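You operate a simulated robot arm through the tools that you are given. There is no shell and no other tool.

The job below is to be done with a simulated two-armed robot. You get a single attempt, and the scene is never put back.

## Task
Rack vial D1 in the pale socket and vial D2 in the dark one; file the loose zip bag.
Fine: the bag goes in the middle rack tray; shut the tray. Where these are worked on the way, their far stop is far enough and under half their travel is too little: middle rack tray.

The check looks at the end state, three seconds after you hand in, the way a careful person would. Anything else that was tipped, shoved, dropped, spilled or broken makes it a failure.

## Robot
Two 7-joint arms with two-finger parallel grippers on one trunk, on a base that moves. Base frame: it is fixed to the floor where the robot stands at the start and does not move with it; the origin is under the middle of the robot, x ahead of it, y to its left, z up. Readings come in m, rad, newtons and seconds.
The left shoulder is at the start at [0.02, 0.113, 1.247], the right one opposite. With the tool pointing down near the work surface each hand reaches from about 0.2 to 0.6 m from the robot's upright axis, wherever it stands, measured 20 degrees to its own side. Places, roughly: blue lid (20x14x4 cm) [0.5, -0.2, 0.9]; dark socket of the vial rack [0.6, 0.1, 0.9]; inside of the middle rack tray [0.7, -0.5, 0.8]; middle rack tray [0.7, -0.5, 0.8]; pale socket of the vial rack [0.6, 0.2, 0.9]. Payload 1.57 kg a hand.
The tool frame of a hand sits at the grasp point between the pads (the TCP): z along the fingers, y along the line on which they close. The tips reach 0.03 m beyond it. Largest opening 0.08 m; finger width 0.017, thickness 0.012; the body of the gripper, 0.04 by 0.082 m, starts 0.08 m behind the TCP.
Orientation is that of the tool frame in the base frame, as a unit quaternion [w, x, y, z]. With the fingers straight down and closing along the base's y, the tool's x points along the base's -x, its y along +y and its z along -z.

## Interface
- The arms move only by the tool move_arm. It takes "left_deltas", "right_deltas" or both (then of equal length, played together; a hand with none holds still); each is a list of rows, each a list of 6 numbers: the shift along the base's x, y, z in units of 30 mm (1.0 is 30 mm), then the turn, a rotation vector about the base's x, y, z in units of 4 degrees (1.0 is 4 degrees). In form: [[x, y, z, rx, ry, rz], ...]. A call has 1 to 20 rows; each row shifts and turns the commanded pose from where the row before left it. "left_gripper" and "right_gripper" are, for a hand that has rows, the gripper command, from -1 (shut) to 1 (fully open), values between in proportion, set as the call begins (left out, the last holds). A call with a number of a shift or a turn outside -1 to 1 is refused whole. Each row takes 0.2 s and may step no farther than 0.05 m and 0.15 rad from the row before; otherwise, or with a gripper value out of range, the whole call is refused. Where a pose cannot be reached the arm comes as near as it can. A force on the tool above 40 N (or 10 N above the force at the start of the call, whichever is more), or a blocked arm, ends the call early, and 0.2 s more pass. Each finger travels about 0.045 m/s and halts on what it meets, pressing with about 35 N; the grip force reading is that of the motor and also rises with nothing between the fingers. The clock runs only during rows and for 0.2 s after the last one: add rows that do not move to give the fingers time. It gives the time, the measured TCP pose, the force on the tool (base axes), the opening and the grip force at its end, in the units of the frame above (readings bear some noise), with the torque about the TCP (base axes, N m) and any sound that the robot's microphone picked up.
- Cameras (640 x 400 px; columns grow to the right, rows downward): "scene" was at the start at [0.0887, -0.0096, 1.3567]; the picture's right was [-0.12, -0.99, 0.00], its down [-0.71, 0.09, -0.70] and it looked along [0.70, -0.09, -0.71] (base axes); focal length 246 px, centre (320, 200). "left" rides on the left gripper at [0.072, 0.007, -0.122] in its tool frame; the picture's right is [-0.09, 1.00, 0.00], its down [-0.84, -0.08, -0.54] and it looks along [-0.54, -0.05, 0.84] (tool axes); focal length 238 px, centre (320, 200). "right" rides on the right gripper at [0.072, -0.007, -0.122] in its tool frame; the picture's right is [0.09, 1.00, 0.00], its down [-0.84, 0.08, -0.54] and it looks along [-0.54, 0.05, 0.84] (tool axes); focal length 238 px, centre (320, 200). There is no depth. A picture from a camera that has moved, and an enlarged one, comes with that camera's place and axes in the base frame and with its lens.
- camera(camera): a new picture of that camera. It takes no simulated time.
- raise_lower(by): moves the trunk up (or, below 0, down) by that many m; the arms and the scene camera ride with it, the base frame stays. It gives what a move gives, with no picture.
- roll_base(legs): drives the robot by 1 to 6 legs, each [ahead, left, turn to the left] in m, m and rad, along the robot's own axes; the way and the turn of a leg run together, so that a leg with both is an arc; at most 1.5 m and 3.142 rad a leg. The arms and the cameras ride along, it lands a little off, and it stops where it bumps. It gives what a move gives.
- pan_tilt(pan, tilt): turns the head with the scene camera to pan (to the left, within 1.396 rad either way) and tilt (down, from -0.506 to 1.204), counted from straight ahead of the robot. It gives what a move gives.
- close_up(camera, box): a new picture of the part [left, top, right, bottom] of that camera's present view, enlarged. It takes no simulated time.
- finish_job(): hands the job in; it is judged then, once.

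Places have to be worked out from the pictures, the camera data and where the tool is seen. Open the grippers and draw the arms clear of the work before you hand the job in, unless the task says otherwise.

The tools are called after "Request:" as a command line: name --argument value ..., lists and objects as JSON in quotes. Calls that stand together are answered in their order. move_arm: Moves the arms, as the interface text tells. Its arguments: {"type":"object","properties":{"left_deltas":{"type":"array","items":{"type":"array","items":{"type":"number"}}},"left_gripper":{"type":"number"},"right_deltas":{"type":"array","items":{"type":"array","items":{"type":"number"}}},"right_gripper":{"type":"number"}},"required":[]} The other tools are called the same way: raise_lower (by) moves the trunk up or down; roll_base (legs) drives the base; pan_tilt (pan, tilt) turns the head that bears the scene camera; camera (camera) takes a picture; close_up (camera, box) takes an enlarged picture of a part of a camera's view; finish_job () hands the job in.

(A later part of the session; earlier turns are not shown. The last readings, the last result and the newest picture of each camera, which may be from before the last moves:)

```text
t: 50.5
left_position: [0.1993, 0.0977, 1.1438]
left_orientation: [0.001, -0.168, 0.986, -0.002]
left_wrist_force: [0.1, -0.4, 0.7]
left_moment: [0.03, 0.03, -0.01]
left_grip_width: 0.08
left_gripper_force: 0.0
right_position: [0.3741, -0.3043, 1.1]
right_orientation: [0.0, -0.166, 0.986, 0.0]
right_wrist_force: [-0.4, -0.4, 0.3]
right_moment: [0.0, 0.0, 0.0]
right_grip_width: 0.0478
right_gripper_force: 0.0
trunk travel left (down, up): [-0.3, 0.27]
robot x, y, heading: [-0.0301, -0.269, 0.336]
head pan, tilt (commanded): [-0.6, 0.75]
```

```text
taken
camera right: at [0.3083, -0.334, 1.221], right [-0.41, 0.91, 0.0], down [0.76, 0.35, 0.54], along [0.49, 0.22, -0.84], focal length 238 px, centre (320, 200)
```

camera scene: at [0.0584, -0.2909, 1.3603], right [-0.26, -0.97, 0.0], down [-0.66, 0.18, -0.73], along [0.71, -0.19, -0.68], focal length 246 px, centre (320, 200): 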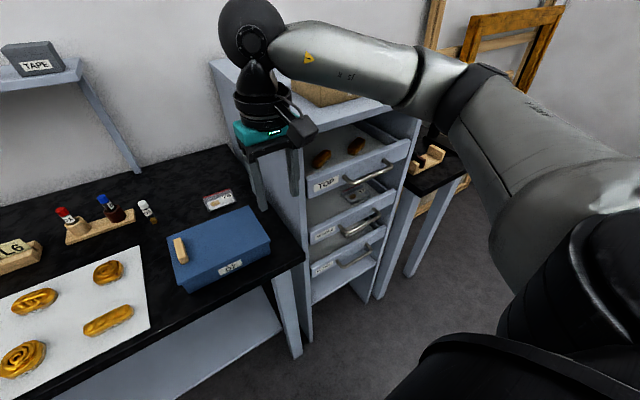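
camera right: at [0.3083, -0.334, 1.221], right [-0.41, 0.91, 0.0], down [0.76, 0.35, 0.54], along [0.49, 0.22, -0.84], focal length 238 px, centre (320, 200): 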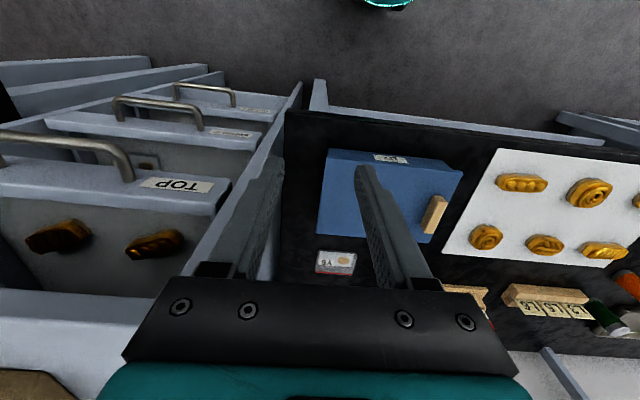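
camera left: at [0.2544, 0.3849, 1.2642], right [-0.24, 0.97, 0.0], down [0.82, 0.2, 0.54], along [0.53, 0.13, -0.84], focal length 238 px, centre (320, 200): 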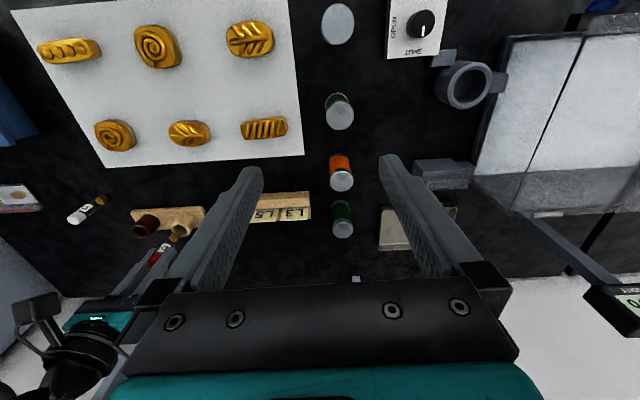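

Request:
close_up --camera "scene" --box '[290, 110, 430, 310]'

Request:
close_up --camera "right" --box '[0, 50, 320, 270]'

```text
2.00 times, centred on (360, 210) of scene
camera zoom: at [0.0584, -0.2909, 1.3603], right [-0.26, -0.97, 0.0], down [-0.66, 0.18, -0.73], along [0.71, -0.19, -0.68], focal length 491 px, centre (240, 180)
```

zoom: 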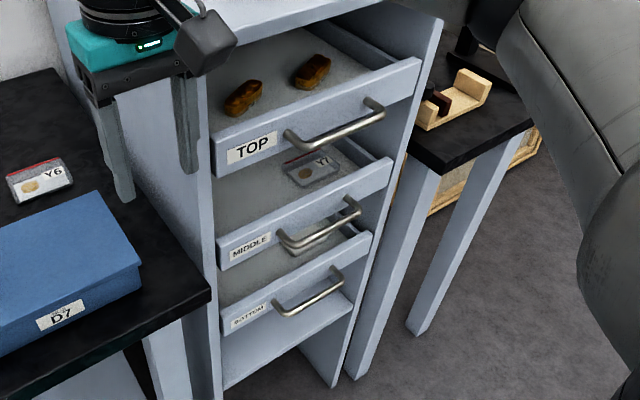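

```text
1.82 times, centred on (160, 160) of right
camera zoom: at [0.3083, -0.334, 1.221], right [-0.41, 0.91, 0.0], down [0.76, 0.35, 0.54], along [0.49, 0.22, -0.84], focal length 433 px, centre (611, 273)
```

zoom: 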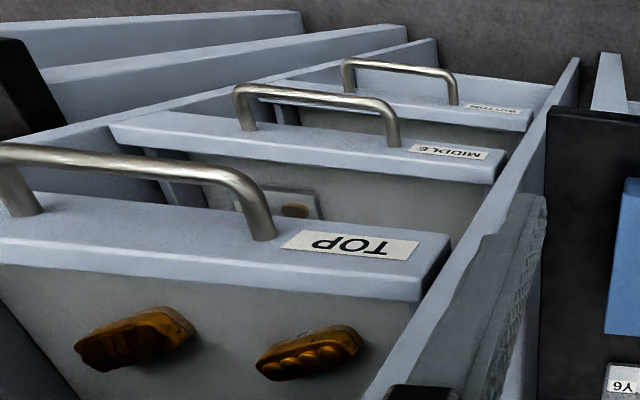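

Handles: middle ≈ (0.468, -0.518, 0.86), about 0.175 m under the top handle, trays shut. I'll back off and move right so the middle tray is straight ahead, leaving room to point the fingers horizontally at the handle.

Request:
roll_base --legs '[[-0.235, 0, 0], [0, -0.275, 0]]'

Request:
pan_tilt --pan -0.05 --tilt 0.7

Request:
camera --camera "scene"

Request:
camera --camera "right"

```text
t: 53.8
left_position: [0.063, -0.2291, 1.1433]
left_orientation: [0.002, -0.17, 0.985, 0.001]
left_wrist_force: [0.3, -1.3, 0.0]
left_moment: [0.02, 0.01, -0.01]
left_grip_width: 0.08
left_gripper_force: 0.1
right_position: [0.2393, -0.6309, 1.1001]
right_orientation: [0.0, -0.17, 0.986, -0.001]
right_wrist_force: [0.3, -0.8, -0.5]
right_moment: [0.04, 0.04, 0.01]
right_grip_width: 0.048
right_gripper_force: 0.1
trunk travel left (down, up): [-0.3, 0.27]
robot x, y, heading: [-0.1647, -0.6047, 0.338]
head pan, tilt (commanded): [-0.6, 0.75]
```

```text
t: 54.8
left_position: [0.0624, -0.2289, 1.1424]
left_orientation: [0.002, -0.17, 0.985, -0.001]
left_wrist_force: [-0.5, 0.3, 0.0]
left_moment: [0.03, 0.01, 0.02]
left_grip_width: 0.0801
left_gripper_force: 0.0
right_position: [0.2395, -0.6307, 1.0994]
right_orientation: [0.0, -0.169, 0.986, 0.0]
right_wrist_force: [1.2, 0.2, 1.1]
right_moment: [-0.02, -0.01, 0.01]
right_grip_width: 0.0483
right_gripper_force: 0.0
trunk travel left (down, up): [-0.3, 0.27]
robot x, y, heading: [-0.165, -0.6026, 0.342]
head pan, tilt (commanded): [-0.051, 0.7]
```

```text
taken
camera scene: at [-0.0751, -0.5732, 1.3646], right [0.29, -0.96, 0.0], down [-0.62, -0.18, -0.76], along [0.73, 0.22, -0.64], focal length 246 px, centre (320, 200)
```

scene: 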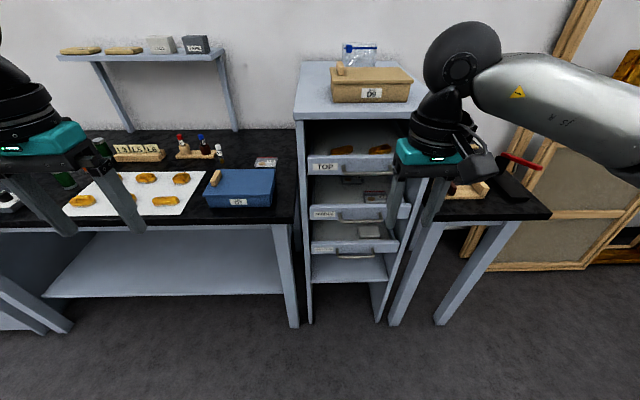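

```text
taken
camera right: at [0.1738, -0.6602, 1.221], right [-0.42, 0.91, 0.0], down [0.76, 0.35, 0.54], along [0.49, 0.23, -0.84], focal length 238 px, centre (320, 200)
```

right: 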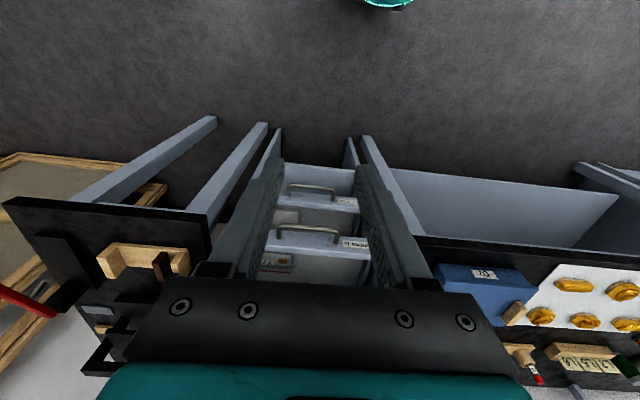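

The cabinet is now straight ahead. Enlarging it to read the trays and handles.

Request:
close_up --camera "scene" --box '[290, 120, 430, 300]'

Request:
close_up --camera "right" --box '[240, 160, 400, 290]'

```text
2.22 times, centred on (360, 210) of scene
camera zoom: at [-0.0751, -0.5732, 1.3646], right [0.29, -0.96, 0.0], down [-0.62, -0.18, -0.76], along [0.73, 0.22, -0.64], focal length 546 px, centre (231, 178)
```

zoom: 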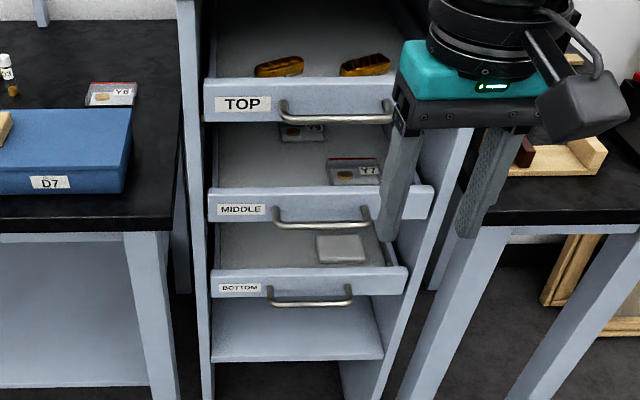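

```text
3.08 times, centred on (320, 225) of right
camera zoom: at [0.1738, -0.6602, 1.221], right [-0.42, 0.91, 0.0], down [0.76, 0.35, 0.54], along [0.49, 0.23, -0.84], focal length 733 px, centre (320, 123)
```

zoom: 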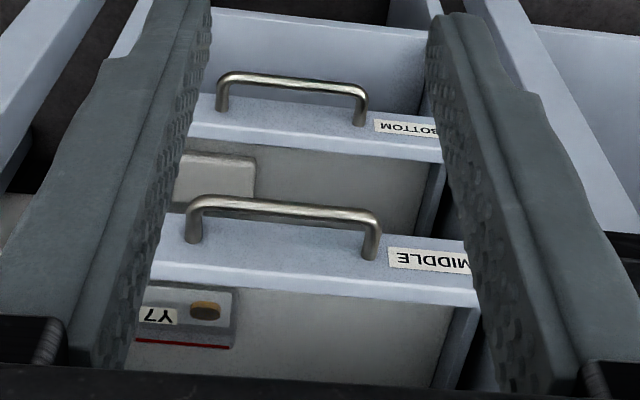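

The middle tray already holds Y7 and one more bag, and its handle is about 0.63 m ahead of my axis. I'll turn the right wrist (yaw −80°) while edging forward and down in free space in front of the cabinet.

Request:
move_arm --right_deltas '[[0.0786, 0.0278, -0.1667, 0, 0, -1], [0.0786, 0.0278, -0.1667, 0, 0, -1], [0.0786, 0.0278, -0.1667, 0, 0, -1], [0.0786, 0.0278, -0.1667, 0, 0, -1], [0.0786, 0.0278, -0.1667, 0, 0, -1], [0.0786, 0.0278, -0.1667, 0, 0, -1], [0.0786, 0.0278, -0.1667, 0, 0, -1], [0.0786, 0.0278, -0.1667, 0, 0, -1], [0.0786, 0.0278, -0.1667, 0, 0, -1], [0.0786, 0.0278, -0.1667, 0, 0, -1], [0.0786, 0.0278, -0.1667, 0, 0, -1], [0.0786, 0.0278, -0.1667, 0, 0, -1], [0.0786, 0.0278, -0.1667, 0, 0, -1], [0.0786, 0.0278, -0.1667, 0, 0, -1], [0.0786, 0.0278, -0.1667, 0, 0, -1], [0.0786, 0.0278, -0.1667, 0, 0, -1], [0.0786, 0.0278, -0.1667, 0, 0, -1], [0.0786, 0.0278, -0.1667, 0, 0, -1], [0.0786, 0.0278, -0.1667, 0, 0, -1], [0.0786, 0.0278, -0.1667, 0, 0, -1]]'

Request:
camera --camera "scene"

```text
t: 59.0
left_position: [0.0621, -0.2307, 1.1429]
left_orientation: [0.001, -0.17, 0.985, -0.001]
left_wrist_force: [-0.1, 0.2, 0.5]
left_moment: [0.06, -0.01, 0.0]
left_grip_width: 0.0798
left_gripper_force: 0.1
right_position: [0.2868, -0.6154, 0.9991]
right_orientation: [0.0, 0.504, 0.864, -0.001]
right_wrist_force: [1.2, 0.4, 0.3]
right_moment: [0.02, 0.01, 0.03]
right_grip_width: 0.0481
right_gripper_force: 0.1
trunk travel left (down, up): [-0.3, 0.27]
robot x, y, heading: [-0.1638, -0.6035, 0.344]
head pan, tilt (commanded): [-0.051, 0.7]
```

```text
taken
camera scene: at [-0.075, -0.5731, 1.3646], right [0.29, -0.96, 0.0], down [-0.62, -0.18, -0.76], along [0.73, 0.22, -0.64], focal length 246 px, centre (320, 200)
```

scene: 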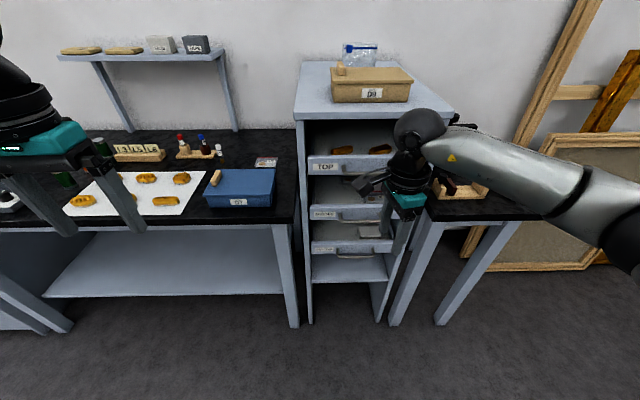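

Wrist turned. Finishing the yaw and now pitching the fingers up toward horizontal, still ~10 cm short of the handle.

Request:
move_arm --right_deltas '[[0, 0, 0, 0, 0, -1], [0, 0, 0, 0, 0, -1], [0, 0, 0, 0, 0, -0.4], [0.12, 0.045, -0.2, 0.336, -0.942, 0], [0.12, 0.045, -0.2, 0.336, -0.942, 0], [0.12, 0.045, -0.2, 0.336, -0.942, 0], [0.12, 0.045, -0.2, 0.336, -0.942, 0], [0.12, 0.045, -0.2, 0.336, -0.942, 0], [0.12, 0.045, -0.2, 0.336, -0.942, 0], [0.12, 0.045, -0.2, 0.336, -0.942, 0], [0.12, 0.045, -0.2, 0.336, -0.942, 0], [0.12, 0.045, -0.2, 0.336, -0.942, 0], [0.12, 0.045, -0.2, 0.336, -0.942, 0], [0.12, 0.045, -0.2, 0.336, -0.942, 0], [0.12, 0.045, -0.2, 0.336, -0.942, 0]]'

Request:
camera --camera "scene"

Request:
camera --camera "right"

```text
t: 62.2
left_position: [0.0623, -0.2296, 1.1438]
left_orientation: [0.001, -0.171, 0.985, -0.001]
left_wrist_force: [-0.2, 0.1, 0.3]
left_moment: [0.0, -0.04, 0.02]
left_grip_width: 0.0797
left_gripper_force: 0.2
right_position: [0.3266, -0.5996, 0.9336]
right_orientation: [0.216, 0.532, 0.759, 0.306]
right_wrist_force: [0.1, 0.3, -1.0]
right_moment: [0.02, 0.0, -0.04]
right_grip_width: 0.0479
right_gripper_force: 0.1
right hand out of reach, approached as far as the arm can: row 15
trunk travel left (down, up): [-0.3, 0.27]
robot x, y, heading: [-0.1662, -0.5993, 0.34]
head pan, tilt (commanded): [-0.051, 0.7]
```

```text
taken
camera scene: at [-0.0751, -0.5731, 1.3646], right [0.29, -0.96, 0.0], down [-0.62, -0.18, -0.76], along [0.73, 0.22, -0.64], focal length 246 px, centre (320, 200)
```

scene: 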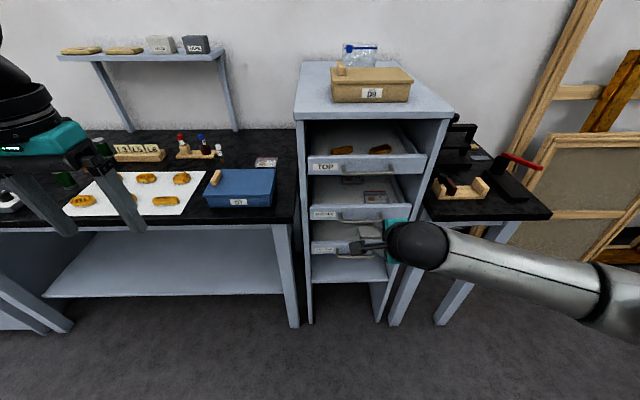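

```text
taken
camera right: at [0.2192, -0.5623, 1.0156], right [0.64, 0.33, 0.69], down [-0.02, -0.89, 0.45], along [0.77, -0.3, -0.57], focal length 238 px, centre (320, 200)
```

right: 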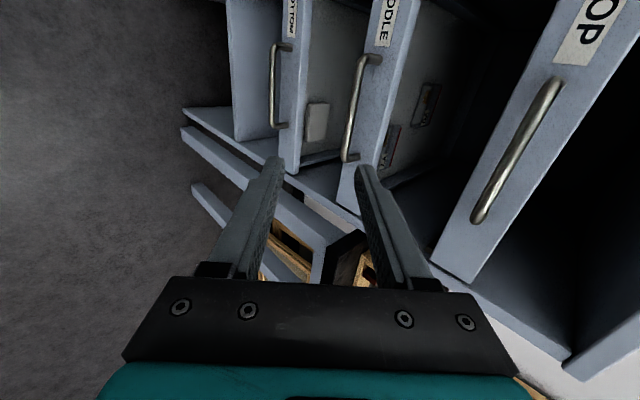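

A wrist limit stops the pitch at about 45°, which is still usable: fingers can straddle the bar diagonally. I'll zoom on the middle handle from here to locate it.

Request:
close_up --camera "right" --box '[240, 30, 440, 200]'

Request:
close_up --camera "scene" --box '[295, 150, 435, 270]'

```text
2.35 times, centred on (340, 115) of right
camera zoom: at [0.2192, -0.5623, 1.0156], right [0.64, 0.33, 0.69], down [-0.02, -0.89, 0.45], along [0.77, -0.3, -0.57], focal length 561 px, centre (273, 400)
```

zoom: 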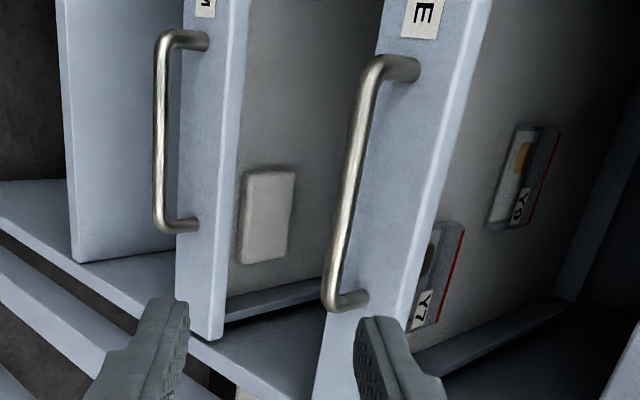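

```text
3.33 times, centred on (365, 210) of scene
camera zoom: at [-0.0751, -0.5731, 1.3646], right [0.29, -0.96, 0.0], down [-0.62, -0.18, -0.76], along [0.73, 0.22, -0.64], focal length 819 px, centre (170, 167)
```

zoom: 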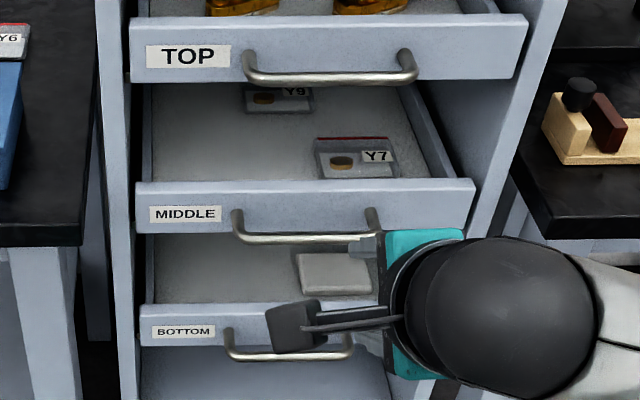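

Bar of the middle handle solves to about (0.489, -0.538, 0.815), 13 cm long. Moving to a stand-off 8 cm back along the finger direction with the fingers set to ~34 mm.

Request:
move_arm --right_deltas '[[0.724, 0.281, -0.391, 0, 0, 0], [0.724, 0.281, -0.391, 0, 0, 0], [0.724, 0.281, -0.391, 0, 0, 0], [0.724, 0.281, -0.391, 0, 0, 0], [0.724, 0.281, -0.391, 0, 0, 0]]' --right_gripper -0.15

Request:
camera --camera "right"

Request:
camera --camera "scene"

```text
t: 63.4
left_position: [0.0628, -0.2296, 1.1439]
left_orientation: [0.002, -0.17, 0.985, -0.001]
left_wrist_force: [0.3, -0.6, -0.3]
left_moment: [-0.01, -0.02, 0.0]
left_grip_width: 0.0798
left_gripper_force: 0.0
right_position: [0.436, -0.5589, 0.8748]
right_orientation: [0.216, 0.533, 0.759, 0.305]
right_wrist_force: [-0.4, -0.5, -0.1]
right_moment: [-0.01, -0.01, -0.01]
right_grip_width: 0.0341
right_gripper_force: 0.0
trunk travel left (down, up): [-0.3, 0.27]
robot x, y, heading: [-0.1623, -0.598, 0.342]
head pan, tilt (commanded): [-0.051, 0.7]
```

```text
taken
camera right: at [0.3276, -0.5211, 0.9576], right [0.64, 0.33, 0.69], down [-0.02, -0.89, 0.45], along [0.77, -0.3, -0.57], focal length 238 px, centre (320, 200)
```

right: 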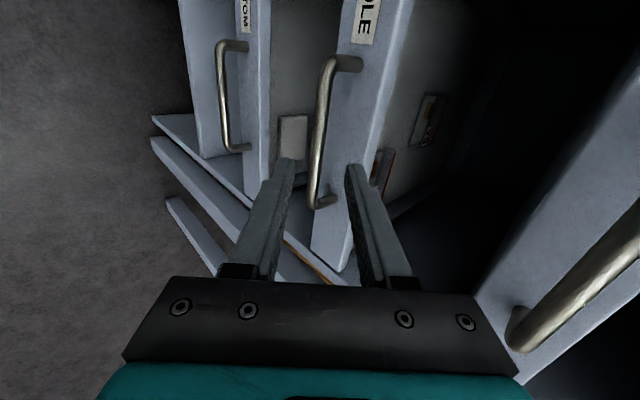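

```text
taken
camera scene: at [-0.0749, -0.5728, 1.3645], right [0.29, -0.96, 0.0], down [-0.62, -0.18, -0.76], along [0.73, 0.22, -0.64], focal length 246 px, centre (320, 200)
```

scene: 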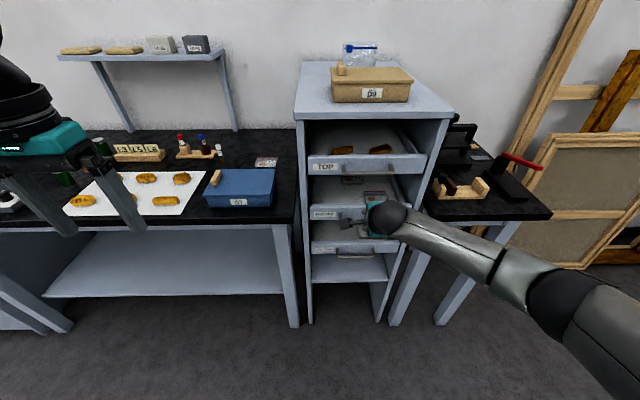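

The bar lies right between the fingers in this view. Zooming to measure the remaining distance.

Request:
close_up --camera "right" --box '[250, 40, 410, 220]'

```text
2.22 times, centred on (330, 130) of right
camera zoom: at [0.3276, -0.5211, 0.9576], right [0.64, 0.33, 0.69], down [-0.02, -0.89, 0.45], along [0.77, -0.3, -0.57], focal length 530 px, centre (298, 356)
```

zoom: 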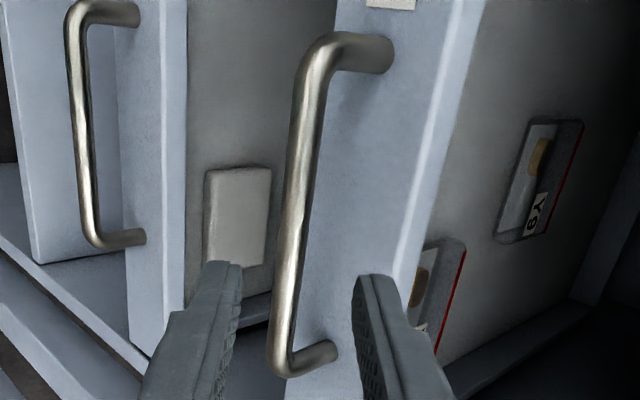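

Bar centre is ~7.5 cm ahead along the fingers, centred within 2 mm. Advancing 6 cm along the finger direction so it comes between the pads.

Request:
move_arm --right_deltas '[[0.315, 0.113, -0.371, 0, 0, 0], [0.315, 0.113, -0.371, 0, 0, 0], [0.315, 0.113, -0.371, 0, 0, 0], [0.315, 0.113, -0.371, 0, 0, 0]]'

Request:
camera --camera "right"

Request:
close_up --camera "right" --box '[250, 100, 410, 260]'

```text
t: 64.4
left_position: [0.0616, -0.2291, 1.1424]
left_orientation: [0.001, -0.17, 0.985, 0.0]
left_wrist_force: [-0.4, 0.1, 0.1]
left_moment: [0.01, -0.01, 0.0]
left_grip_width: 0.08
left_gripper_force: 0.0
right_position: [0.4739, -0.5455, 0.8309]
right_orientation: [0.218, 0.532, 0.759, 0.305]
right_wrist_force: [1.0, -0.7, 0.0]
right_moment: [0.0, 0.02, 0.01]
right_grip_width: 0.0339
right_gripper_force: 0.1
trunk travel left (down, up): [-0.3, 0.27]
robot x, y, heading: [-0.1656, -0.6038, 0.344]
head pan, tilt (commanded): [-0.051, 0.7]
```

```text
taken
camera right: at [0.3659, -0.5071, 0.9135], right [0.64, 0.33, 0.69], down [-0.02, -0.89, 0.45], along [0.77, -0.3, -0.57], focal length 238 px, centre (320, 200)
```

right: 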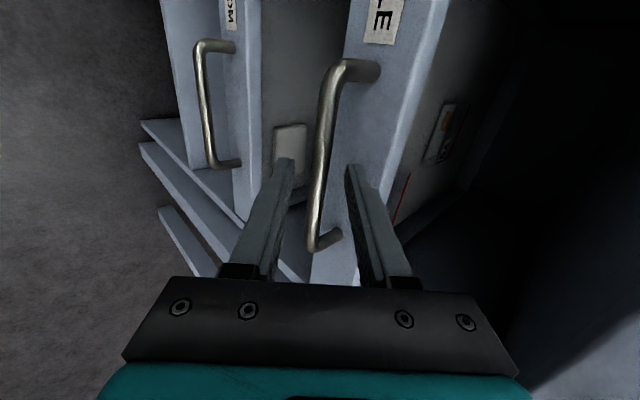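

```text
2.50 times, centred on (330, 180) of right
camera zoom: at [0.3659, -0.5071, 0.9135], right [0.64, 0.33, 0.69], down [-0.02, -0.89, 0.45], along [0.77, -0.3, -0.57], focal length 596 px, centre (295, 250)
```

zoom: 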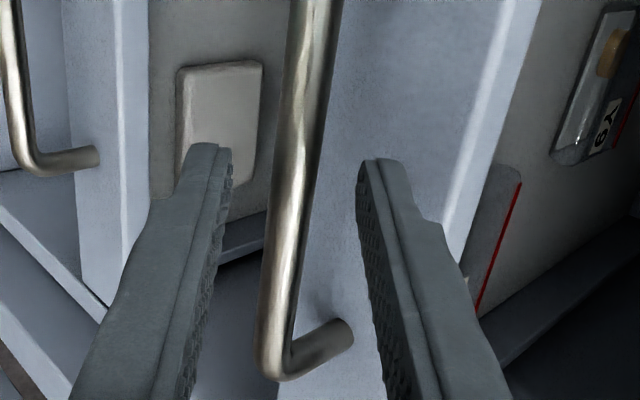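

The bar sits between the pads ~13–20 mm beyond the TCP, clear of the panel. Nudging 2 mm to centre and closing on the handle.

Request:
move_arm --right_deltas '[[-0.045, -0.016, -0.046, 0, 0, 0], [0, 0, 0, 0, 0, 0], [0, 0, 0, 0, 0, 0], [0, 0, 0, 0, 0, 0], [0, 0, 0, 0, 0, 0]]' --right_gripper -1

Request:
camera --camera "right"

```text
t: 65.6
left_position: [0.062, -0.2293, 1.1435]
left_orientation: [0.001, -0.17, 0.986, -0.001]
left_wrist_force: [0.1, 0.5, -1.4]
left_moment: [-0.05, -0.01, 0.01]
left_grip_width: 0.0801
left_gripper_force: 0.1
right_position: [0.4724, -0.5442, 0.8304]
right_orientation: [0.216, 0.533, 0.759, 0.306]
right_wrist_force: [3.0, -0.6, 9.2]
right_moment: [0.46, -0.01, -0.31]
right_grip_width: 0.012
right_gripper_force: 29.3
trunk travel left (down, up): [-0.3, 0.27]
robot x, y, heading: [-0.1659, -0.6025, 0.343]
head pan, tilt (commanded): [-0.051, 0.7]
```

```text
taken
camera right: at [0.3646, -0.5073, 0.9131], right [0.64, 0.33, 0.69], down [-0.02, -0.9, 0.45], along [0.77, -0.3, -0.57], focal length 238 px, centre (320, 200)
```

right: 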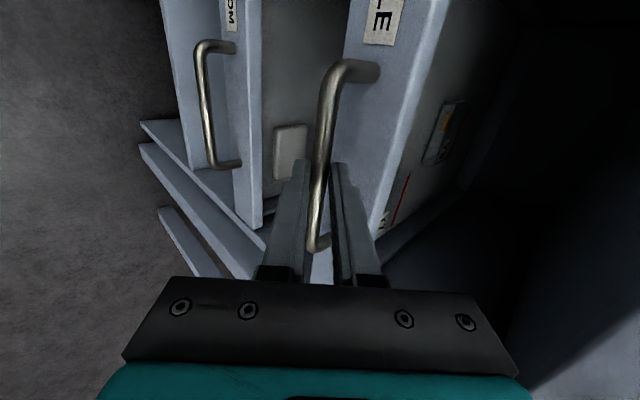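

Handle gripped (12 mm bar). Pulling straight back 4 cm to see how the tray moves.

Request:
move_arm --right_deltas '[[-0.236, -0.082, 0, 0, 0, 0], [-0.315, -0.109, 0, 0, 0, 0], [-0.315, -0.109, 0, 0, 0, 0], [-0.315, -0.109, 0, 0, 0, 0], [0, 0, 0, 0, 0, 0]]'

Request:
camera --camera "scene"

Request:
camera --camera "right"

```text
t: 66.8
left_position: [0.0626, -0.2288, 1.1444]
left_orientation: [0.0, -0.171, 0.985, -0.001]
left_wrist_force: [0.0, -0.5, -0.4]
left_moment: [0.01, 0.03, -0.02]
left_grip_width: 0.0801
left_gripper_force: 0.0
right_position: [0.4356, -0.5567, 0.8305]
right_orientation: [0.216, 0.532, 0.759, 0.306]
right_wrist_force: [-1.7, 3.3, 14.4]
right_moment: [0.23, -0.11, -0.55]
right_grip_width: 0.0119
right_gripper_force: 29.1
trunk travel left (down, up): [-0.3, 0.27]
robot x, y, heading: [-0.1615, -0.5992, 0.346]
head pan, tilt (commanded): [-0.051, 0.7]
```

```text
taken
camera scene: at [-0.0766, -0.5729, 1.3647], right [0.29, -0.96, 0.0], down [-0.62, -0.18, -0.77], along [0.73, 0.22, -0.64], focal length 246 px, centre (320, 200)
```

scene: 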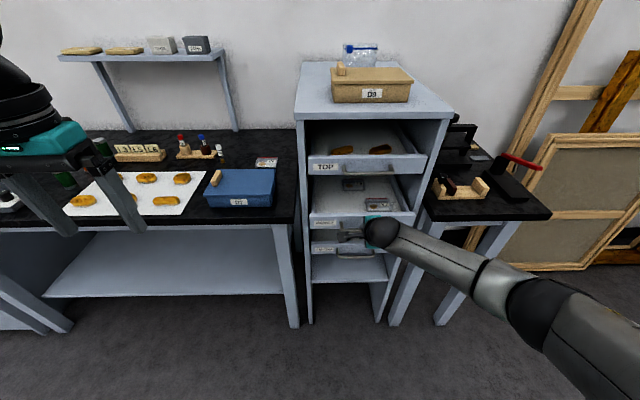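

```text
taken
camera right: at [0.3274, -0.5193, 0.9132], right [0.64, 0.33, 0.69], down [-0.02, -0.89, 0.45], along [0.77, -0.3, -0.57], focal length 238 px, centre (320, 200)
```

right: 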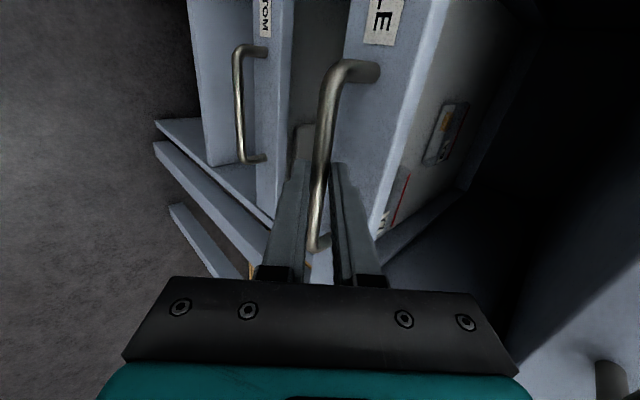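

The tray slides smoothly. Easing the small vertical preload and pulling on.

Request:
move_arm --right_deltas '[[-0.4, -0.139, 0.05, 0, 0, 0], [-0.5, -0.173, 0, 0, 0, 0], [-0.5, -0.173, 0, 0, 0, 0], [-0.5, -0.173, 0, 0, 0, 0], [-0.5, -0.173, 0, 0, 0, 0], [-0.5, -0.173, 0, 0, 0, 0], [0, 0, 0, 0, 0, 0]]'

Request:
camera --camera "scene"

```text
t: 67.6
left_position: [0.0614, -0.2286, 1.1415]
left_orientation: [0.002, -0.171, 0.985, -0.001]
left_wrist_force: [-1.0, 0.8, -0.2]
left_moment: [-0.03, -0.02, 0.03]
left_grip_width: 0.0801
left_gripper_force: 0.0
right_position: [0.4004, -0.5687, 0.8319]
right_orientation: [0.209, 0.55, 0.748, 0.307]
right_wrist_force: [1.4, -1.7, -4.6]
right_moment: [0.16, 0.09, 0.92]
right_grip_width: 0.0118
right_gripper_force: 29.4
trunk travel left (down, up): [-0.3, 0.27]
robot x, y, heading: [-0.1645, -0.6002, 0.337]
head pan, tilt (commanded): [-0.051, 0.7]
stopped in row 3 (right hand): the force on the tool passed its limit at 67 N (the readings are from after the stop); the commanded pose is now the measured one
```

```text
taken
camera scene: at [-0.0754, -0.5731, 1.3645], right [0.29, -0.96, 0.0], down [-0.62, -0.18, -0.77], along [0.73, 0.22, -0.64], focal length 246 px, centre (320, 200)
```

scene: 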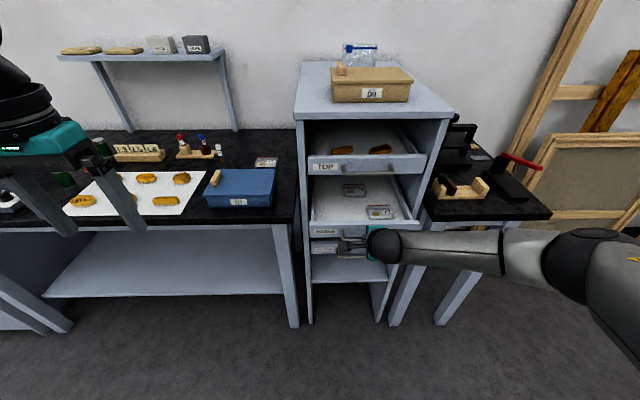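

Something jerked (67 N) after ~7 cm of opening, probably the arm changing its elbow posture. I'll check the tray and the arm before going on.

Request:
close_up --camera "scene" --box '[290, 120, 450, 280]'

Request:
camera --camera "right"

Request:
close_up --camera "scene" --box '[380, 160, 640, 320]'

```text
2.50 times, centred on (370, 200) of scene
camera zoom: at [-0.0754, -0.5731, 1.3645], right [0.29, -0.96, 0.0], down [-0.62, -0.18, -0.77], along [0.73, 0.22, -0.64], focal length 614 px, centre (195, 200)
```

zoom: 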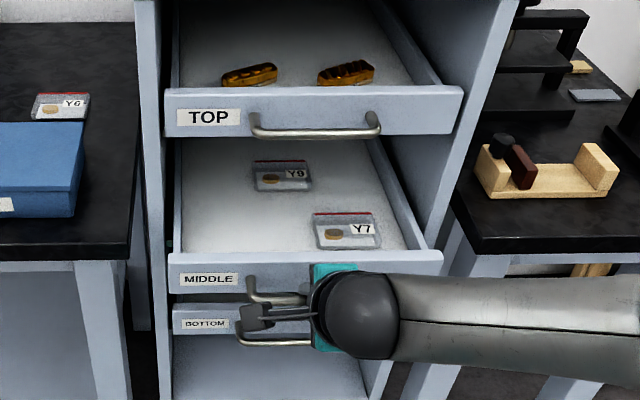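

```text
taken
camera right: at [0.2951, -0.529, 0.9169], right [0.66, 0.29, 0.69], down [-0.04, -0.9, 0.42], along [0.75, -0.31, -0.59], focal length 238 px, centre (320, 200)
```

right: 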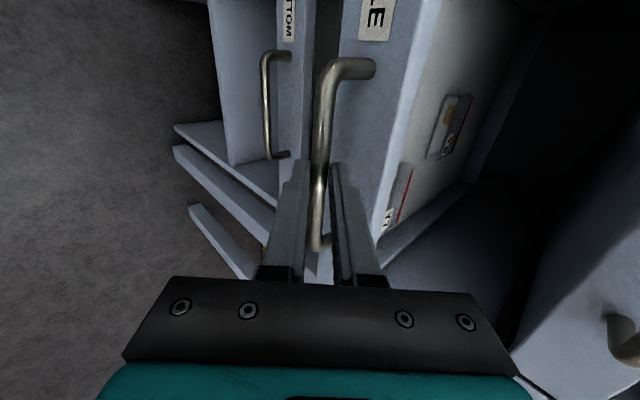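

```text
2.46 times, centred on (510, 240) of scene
camera zoom: at [-0.0754, -0.5731, 1.3645], right [0.29, -0.96, 0.0], down [-0.62, -0.18, -0.77], along [0.73, 0.22, -0.64], focal length 605 px, centre (-148, 102)
```

zoom: 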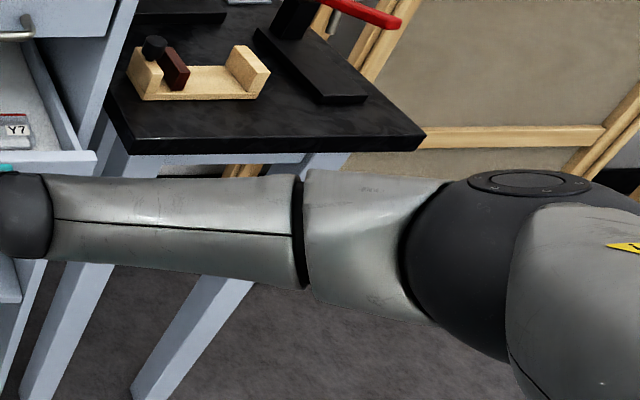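

The tray is ~7 cm out and straight, arm clear of the side table. I'll pull the rest with the base instead, keeping the arm's posture fixed, in small steps.

Request:
roll_base --legs '[[-0.05, 0, 0]]'

Request:
close_up --camera "scene" --box '[290, 120, 450, 280]'

Request:
camera --camera "right"

```text
t: 68.5
left_position: [0.0149, -0.245, 1.1435]
left_orientation: [0.002, -0.171, 0.985, -0.001]
left_wrist_force: [0.8, -0.1, -0.6]
left_moment: [0.01, 0.02, 0.03]
left_grip_width: 0.0803
left_gripper_force: 0.2
right_position: [0.3533, -0.5832, 0.8316]
right_orientation: [0.207, 0.55, 0.748, 0.308]
right_wrist_force: [-0.7, 2.3, -8.8]
right_moment: [-0.48, -0.04, 0.22]
right_grip_width: 0.0119
right_gripper_force: 28.8
trunk travel left (down, up): [-0.3, 0.27]
robot x, y, heading: [-0.2138, -0.6179, 0.339]
head pan, tilt (commanded): [-0.051, 0.7]
```

```text
2.50 times, centred on (370, 200) of scene
camera zoom: at [-0.1225, -0.5897, 1.3645], right [0.29, -0.96, 0.0], down [-0.62, -0.18, -0.76], along [0.73, 0.22, -0.64], focal length 614 px, centre (195, 200)
```

zoom: 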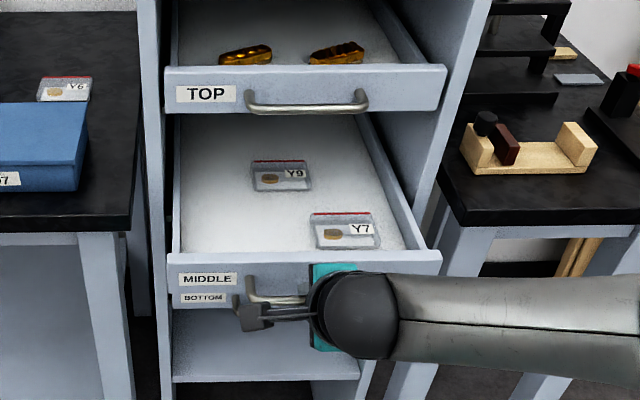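

```text
taken
camera right: at [0.2474, -0.5446, 0.9172], right [0.66, 0.29, 0.69], down [-0.04, -0.91, 0.42], along [0.75, -0.31, -0.59], focal length 238 px, centre (320, 200)
```

right: 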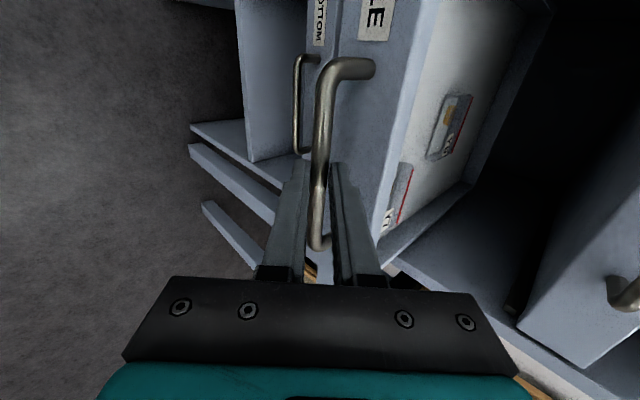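

Working well: ~12 cm out. Continuing with the base.

Request:
roll_base --legs '[[-0.06, 0, 0]]'

Request:
close_up --camera "scene" --box '[290, 120, 450, 280]'

```text
t: 69.5
left_position: [-0.0421, -0.2647, 1.1429]
left_orientation: [0.002, -0.171, 0.985, 0.0]
left_wrist_force: [0.1, 0.3, -1.1]
left_moment: [-0.02, -0.06, 0.01]
left_grip_width: 0.0798
left_gripper_force: 0.0
right_position: [0.2946, -0.6029, 0.8323]
right_orientation: [0.206, 0.55, 0.748, 0.309]
right_wrist_force: [-0.6, 4.6, -2.9]
right_moment: [-0.32, -0.06, 0.38]
right_grip_width: 0.0119
right_gripper_force: 29.4
trunk travel left (down, up): [-0.3, 0.27]
robot x, y, heading: [-0.2669, -0.6338, 0.337]
head pan, tilt (commanded): [-0.051, 0.7]
```

```text
2.50 times, centred on (370, 200) of scene
camera zoom: at [-0.1796, -0.6095, 1.3646], right [0.29, -0.96, 0.0], down [-0.62, -0.19, -0.77], along [0.73, 0.22, -0.64], focal length 614 px, centre (195, 200)
```

zoom: 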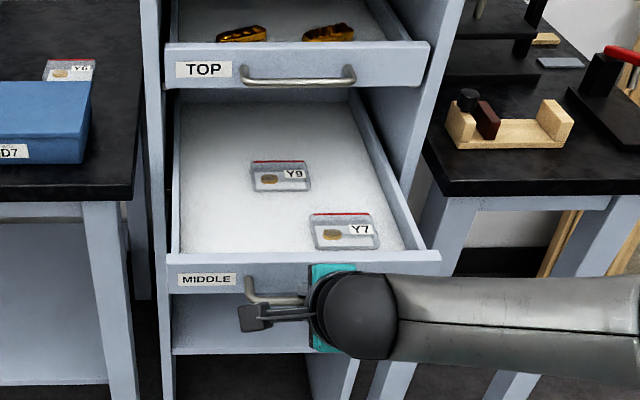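

About 19 cm out now, still smooth. Another 5 cm.

Request:
roll_base --legs '[[-0.05, 0, 0]]'

Request:
close_up --camera "scene" --box '[290, 120, 450, 280]'

Request:
camera --camera "right"

```text
t: 70.4
left_position: [-0.09, -0.2831, 1.1428]
left_orientation: [0.0, -0.172, 0.985, 0.0]
left_wrist_force: [0.3, 1.0, -0.3]
left_moment: [-0.01, -0.02, -0.01]
left_grip_width: 0.08
left_gripper_force: 0.1
right_position: [0.2478, -0.6179, 0.8319]
right_orientation: [0.205, 0.549, 0.749, 0.309]
right_wrist_force: [-1.3, 4.9, -0.8]
right_moment: [-0.22, -0.09, 0.48]
right_grip_width: 0.0119
right_gripper_force: 29.9
trunk travel left (down, up): [-0.3, 0.27]
robot x, y, heading: [-0.3195, -0.6531, 0.338]
head pan, tilt (commanded): [-0.051, 0.7]
```

```text
2.50 times, centred on (370, 200) of scene
camera zoom: at [-0.2272, -0.6262, 1.3646], right [0.29, -0.96, 0.0], down [-0.62, -0.19, -0.77], along [0.73, 0.22, -0.64], focal length 614 px, centre (195, 200)
```

zoom: 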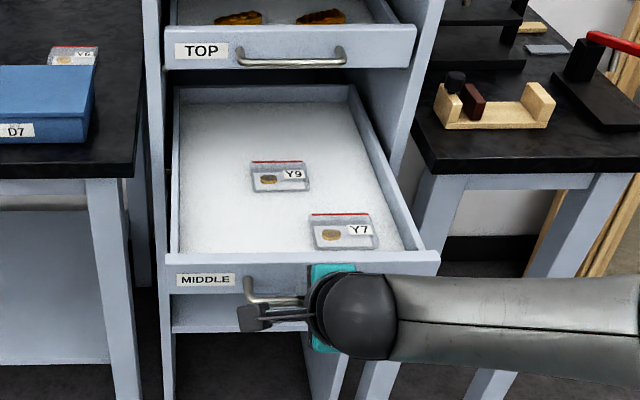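

```text
taken
camera right: at [0.1416, -0.5796, 0.9175], right [0.66, 0.29, 0.69], down [-0.04, -0.91, 0.42], along [0.75, -0.3, -0.59], focal length 238 px, centre (320, 200)
```

right: 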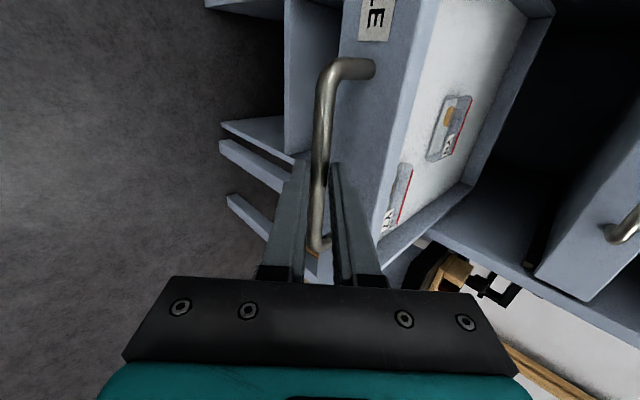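

The tray is ~24 cm out — its rear wall has reached the top tray's front, well past half travel. Releasing the handle and backing the hand off along the finger line.

Request:
move_arm --right_deltas '[[0, 0, 0, 0, 0, 0], [0, 0, 0, 0, 0, 0], [0, 0, 0, 0, 0, 0], [0, 0, 0, 0, 0, 0]]' --right_gripper -0.1

Request:
camera --camera "right"

```text
t: 71.4
left_position: [-0.0904, -0.2823, 1.1431]
left_orientation: [0.001, -0.171, 0.985, -0.001]
left_wrist_force: [-0.3, 0.2, 0.0]
left_moment: [-0.01, 0.0, -0.01]
left_grip_width: 0.0798
left_gripper_force: 0.1
right_position: [0.247, -0.6175, 0.8305]
right_orientation: [0.205, 0.549, 0.749, 0.309]
right_wrist_force: [-0.4, -0.1, 0.2]
right_moment: [0.02, 0.02, -0.03]
right_grip_width: 0.0358
right_gripper_force: 0.0
trunk travel left (down, up): [-0.3, 0.27]
robot x, y, heading: [-0.3161, -0.6556, 0.336]
head pan, tilt (commanded): [-0.051, 0.7]
```

```text
taken
camera right: at [0.1419, -0.5798, 0.9174], right [0.66, 0.29, 0.69], down [-0.04, -0.91, 0.42], along [0.75, -0.3, -0.59], focal length 238 px, centre (320, 200)
```

right: 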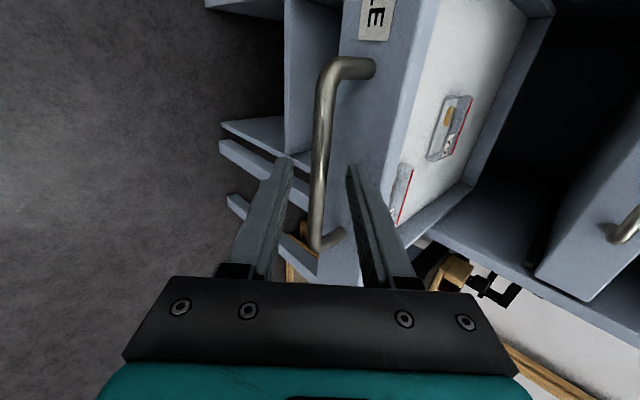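

Handle is free between the open fingers. Retreating up and back along the finger line.

Request:
move_arm --right_deltas '[[-0.323, -0.119, 0.362, 0, 0, 0], [-0.323, -0.119, 0.362, 0, 0, 0], [-0.323, -0.119, 0.362, 0, 0, 0], [-0.323, -0.119, 0.362, 0, 0, 0], [-0.323, -0.119, 0.362, 0, 0, 0]]'

Request:
camera --camera "scene"

Request:
camera --camera "right"

```text
t: 72.6
left_position: [-0.0898, -0.2829, 1.1441]
left_orientation: [0.0, -0.171, 0.985, 0.0]
left_wrist_force: [-0.9, 0.3, 0.5]
left_moment: [0.0, -0.01, -0.01]
left_grip_width: 0.0799
left_gripper_force: 0.0
right_position: [0.1988, -0.6375, 0.8861]
right_orientation: [0.205, 0.55, 0.748, 0.309]
right_wrist_force: [-0.1, 0.6, 0.2]
right_moment: [0.02, 0.0, 0.0]
right_grip_width: 0.036
right_gripper_force: 0.0
trunk travel left (down, up): [-0.3, 0.27]
robot x, y, heading: [-0.3175, -0.6581, 0.339]
head pan, tilt (commanded): [-0.051, 0.7]
```

```text
taken
camera scene: at [-0.2268, -0.6268, 1.3646], right [0.29, -0.96, 0.0], down [-0.62, -0.18, -0.77], along [0.73, 0.22, -0.64], focal length 246 px, centre (320, 200)
```

scene: 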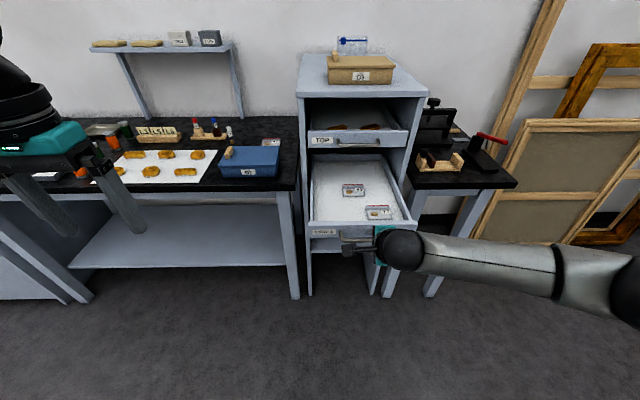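

```text
taken
camera right: at [0.093, -0.5985, 0.9724], right [0.66, 0.29, 0.69], down [-0.04, -0.91, 0.42], along [0.75, -0.3, -0.59], focal length 238 px, centre (320, 200)
```

right: 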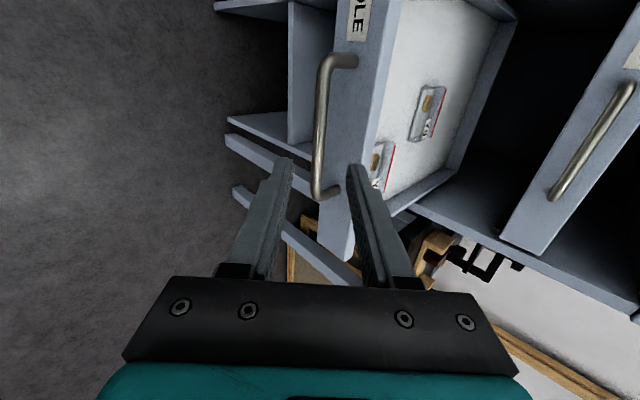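

Hand is clear of the handle and the tray stays open. Rising and tipping the fingers back to straight down.

Request:
move_arm --right_deltas '[[-0.1, -0.035, 0.5, 0, 0, 0], [-0.1, -0.035, 0.5, 0, 0, 0], [-0.1, -0.035, 0.5, -0.336, 0.942, 0], [-0.1, -0.035, 0.5, -0.336, 0.942, 0], [-0.1, -0.035, 0.5, -0.336, 0.942, 0], [0, 0, 0.5, -0.336, 0.942, 0], [0, 0, 0.5, -0.336, 0.942, 0], [0, 0, 0.5, -0.336, 0.942, 0], [0, 0, 0.5, -0.336, 0.942, 0], [0, 0, 0.4, -0.336, 0.942, 0], [0, 0, 0.4, -0.336, 0.942, 0], [0, 0, 0.4, -0.336, 0.942, 0], [0, 0, 0.4, -0.336, 0.942, 0]]'

Request:
camera --camera "scene"

Request:
camera --camera "right"

```text
t: 75.4
left_position: [-0.0898, -0.2817, 1.1428]
left_orientation: [0.001, -0.171, 0.985, 0.0]
left_wrist_force: [0.2, 0.3, -0.3]
left_moment: [-0.02, 0.0, 0.01]
left_grip_width: 0.0799
left_gripper_force: 0.1
right_position: [0.1845, -0.6411, 1.0699]
right_orientation: [-0.006, 0.593, 0.805, -0.001]
right_wrist_force: [0.1, -0.4, -0.4]
right_moment: [-0.03, -0.03, 0.0]
right_grip_width: 0.0362
right_gripper_force: 0.0
trunk travel left (down, up): [-0.3, 0.27]
robot x, y, heading: [-0.314, -0.6524, 0.344]
head pan, tilt (commanded): [-0.051, 0.7]
```

```text
taken
camera scene: at [-0.2266, -0.6265, 1.3646], right [0.29, -0.96, 0.0], down [-0.62, -0.19, -0.76], along [0.73, 0.22, -0.64], focal length 246 px, centre (320, 200)
```

scene: 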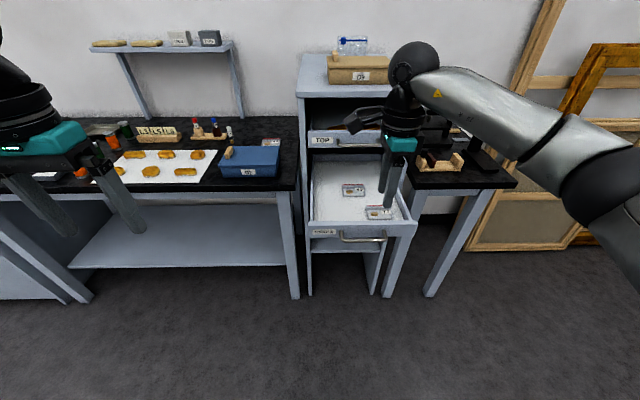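

```text
taken
camera right: at [0.1582, -0.5751, 1.1919], right [0.92, 0.38, -0.01], down [0.33, -0.78, 0.54], along [0.2, -0.5, -0.84], focal length 238 px, centre (320, 200)
```

right: 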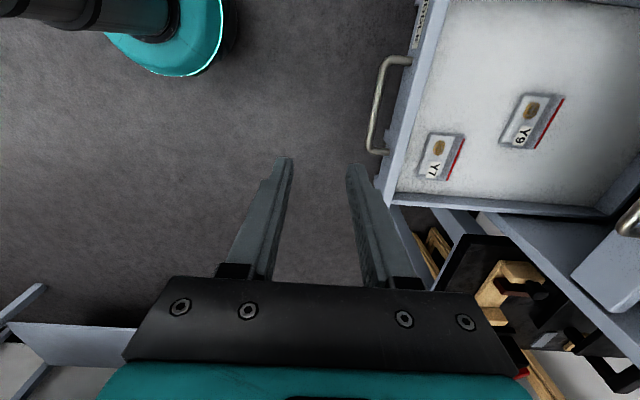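

Tray is open; Y7 sits front-right and Y9 at the centre-back, leaving the front-left free. The bag's short side (≈6 cm) fits the gripper and lies along the bench depth; the left arm keeps clear of the cabinet for that, so I'll lift the right hand high and out of the way while turning the left hand 80°.

Request:
move_arm --right_deltas '[[-0.1735, -0.2385, 0.55, 0, 0, 0], [-0.1735, -0.2385, 0.55, 0, 0, 0], [-0.1735, -0.2385, 0.55, 0, 0, 0], [-0.1735, -0.2385, 0.55, 0, 0, 0], [-0.1735, -0.2385, 0.55, 0, 0, 0], [-0.1735, -0.2385, 0.55, 0, 0, 0], [-0.1735, -0.2385, 0.55, 0, 0, 0], [-0.1735, -0.2385, 0.55, 0, 0, 0], [-0.1735, -0.2385, 0.55, 0, 0, 0], [-0.1735, -0.2385, 0.55, 0, 0, 0], [-0.1735, -0.2385, 0.55, 0, 0, 0], [-0.1735, -0.2385, 0.55, 0, 0, 0], [-0.1735, -0.2385, 0.55, 0, 0, 0], [-0.1735, -0.2385, 0.55, 0, 0, 0], [-0.1735, -0.2385, 0.55, 0, 0, 0], [-0.1735, -0.2385, 0.55, 0, 0, 0], [-0.1735, -0.2385, 0.55, 0, 0, 0], [-0.1735, -0.2385, 0.55, 0, 0, 0], [-0.1735, -0.2385, 0.55, 0, 0, 0], [-0.1735, -0.2385, 0.55, 0, 0, 0]]' --left_deltas '[[0, 0, 0, 0, 0, 1], [0, 0, 0, 0, 0, 1], [0, 0, 0, 0, 0, 1], [0, 0, 0, 0, 0, 1], [0, 0, 0, 0, 0, 1], [0, 0, 0, 0, 0, 1], [0, 0, 0, 0, 0, 1], [0, 0, 0, 0, 0, 1], [0, 0, 0, 0, 0, 1], [0, 0, 0, 0, 0, 1], [0, 0, 0, 0, 0, 1], [0, 0, 0, 0, 0, 1], [0, 0, 0, 0, 0, 1], [0, 0, 0, 0, 0, 1], [0, 0, 0, 0, 0, 1], [0, 0, 0, 0, 0, 1], [0, 0, 0, 0, 0, 1], [0, 0, 0, 0, 0, 1], [0, 0, 0, 0, 0, 1], [0, 0, 0, 0, 0, 1]]'

Request:
camera --camera "scene"

```text
t: 79.6
left_position: [-0.0908, -0.2821, 1.144]
left_orientation: [-0.001, 0.765, -0.644, 0.0]
left_wrist_force: [-0.2, 0.3, 0.1]
left_moment: [-0.01, -0.02, -0.01]
left_grip_width: 0.0801
left_gripper_force: 0.1
right_position: [0.0786, -0.7844, 1.3987]
right_orientation: [-0.006, 0.593, 0.805, -0.002]
right_wrist_force: [-0.5, -0.6, -0.4]
right_moment: [-0.04, -0.01, 0.01]
right_grip_width: 0.036
right_gripper_force: 0.0
trunk travel left (down, up): [-0.3, 0.27]
robot x, y, heading: [-0.3135, -0.6558, 0.346]
head pan, tilt (commanded): [-0.051, 0.7]
```

```text
taken
camera scene: at [-0.2272, -0.6265, 1.3646], right [0.29, -0.96, 0.0], down [-0.62, -0.19, -0.77], along [0.73, 0.22, -0.64], focal length 246 px, centre (320, 200)
```

scene: 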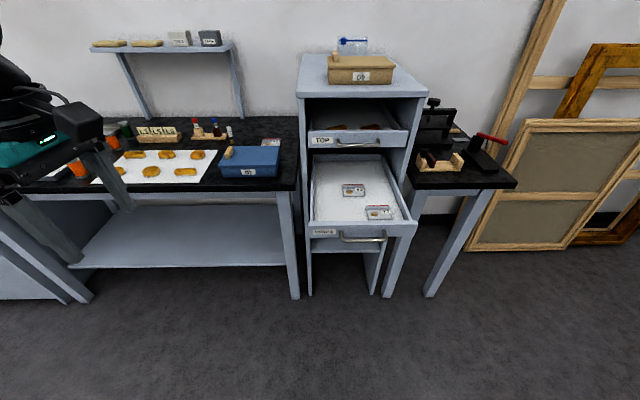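

Clear view now. Zooming on the tray to fix the drop spot, then I'll drive to the bench for the bag.

Request:
close_up --camera "scene" --box '[290, 120, 430, 260]'

```text
2.86 times, centred on (360, 190) of scene
camera zoom: at [-0.2272, -0.6265, 1.3646], right [0.29, -0.96, 0.0], down [-0.62, -0.19, -0.77], along [0.73, 0.22, -0.64], focal length 702 px, centre (206, 229)
```

zoom: 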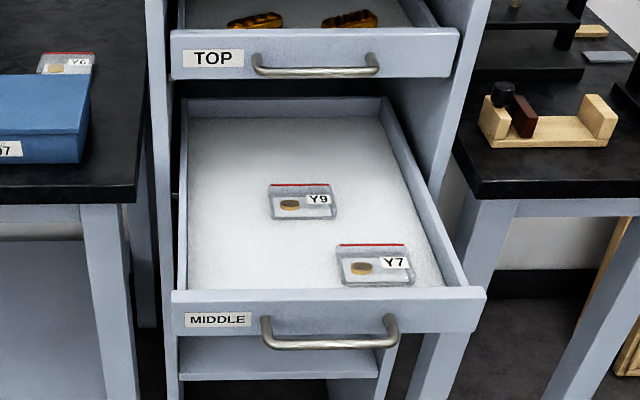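

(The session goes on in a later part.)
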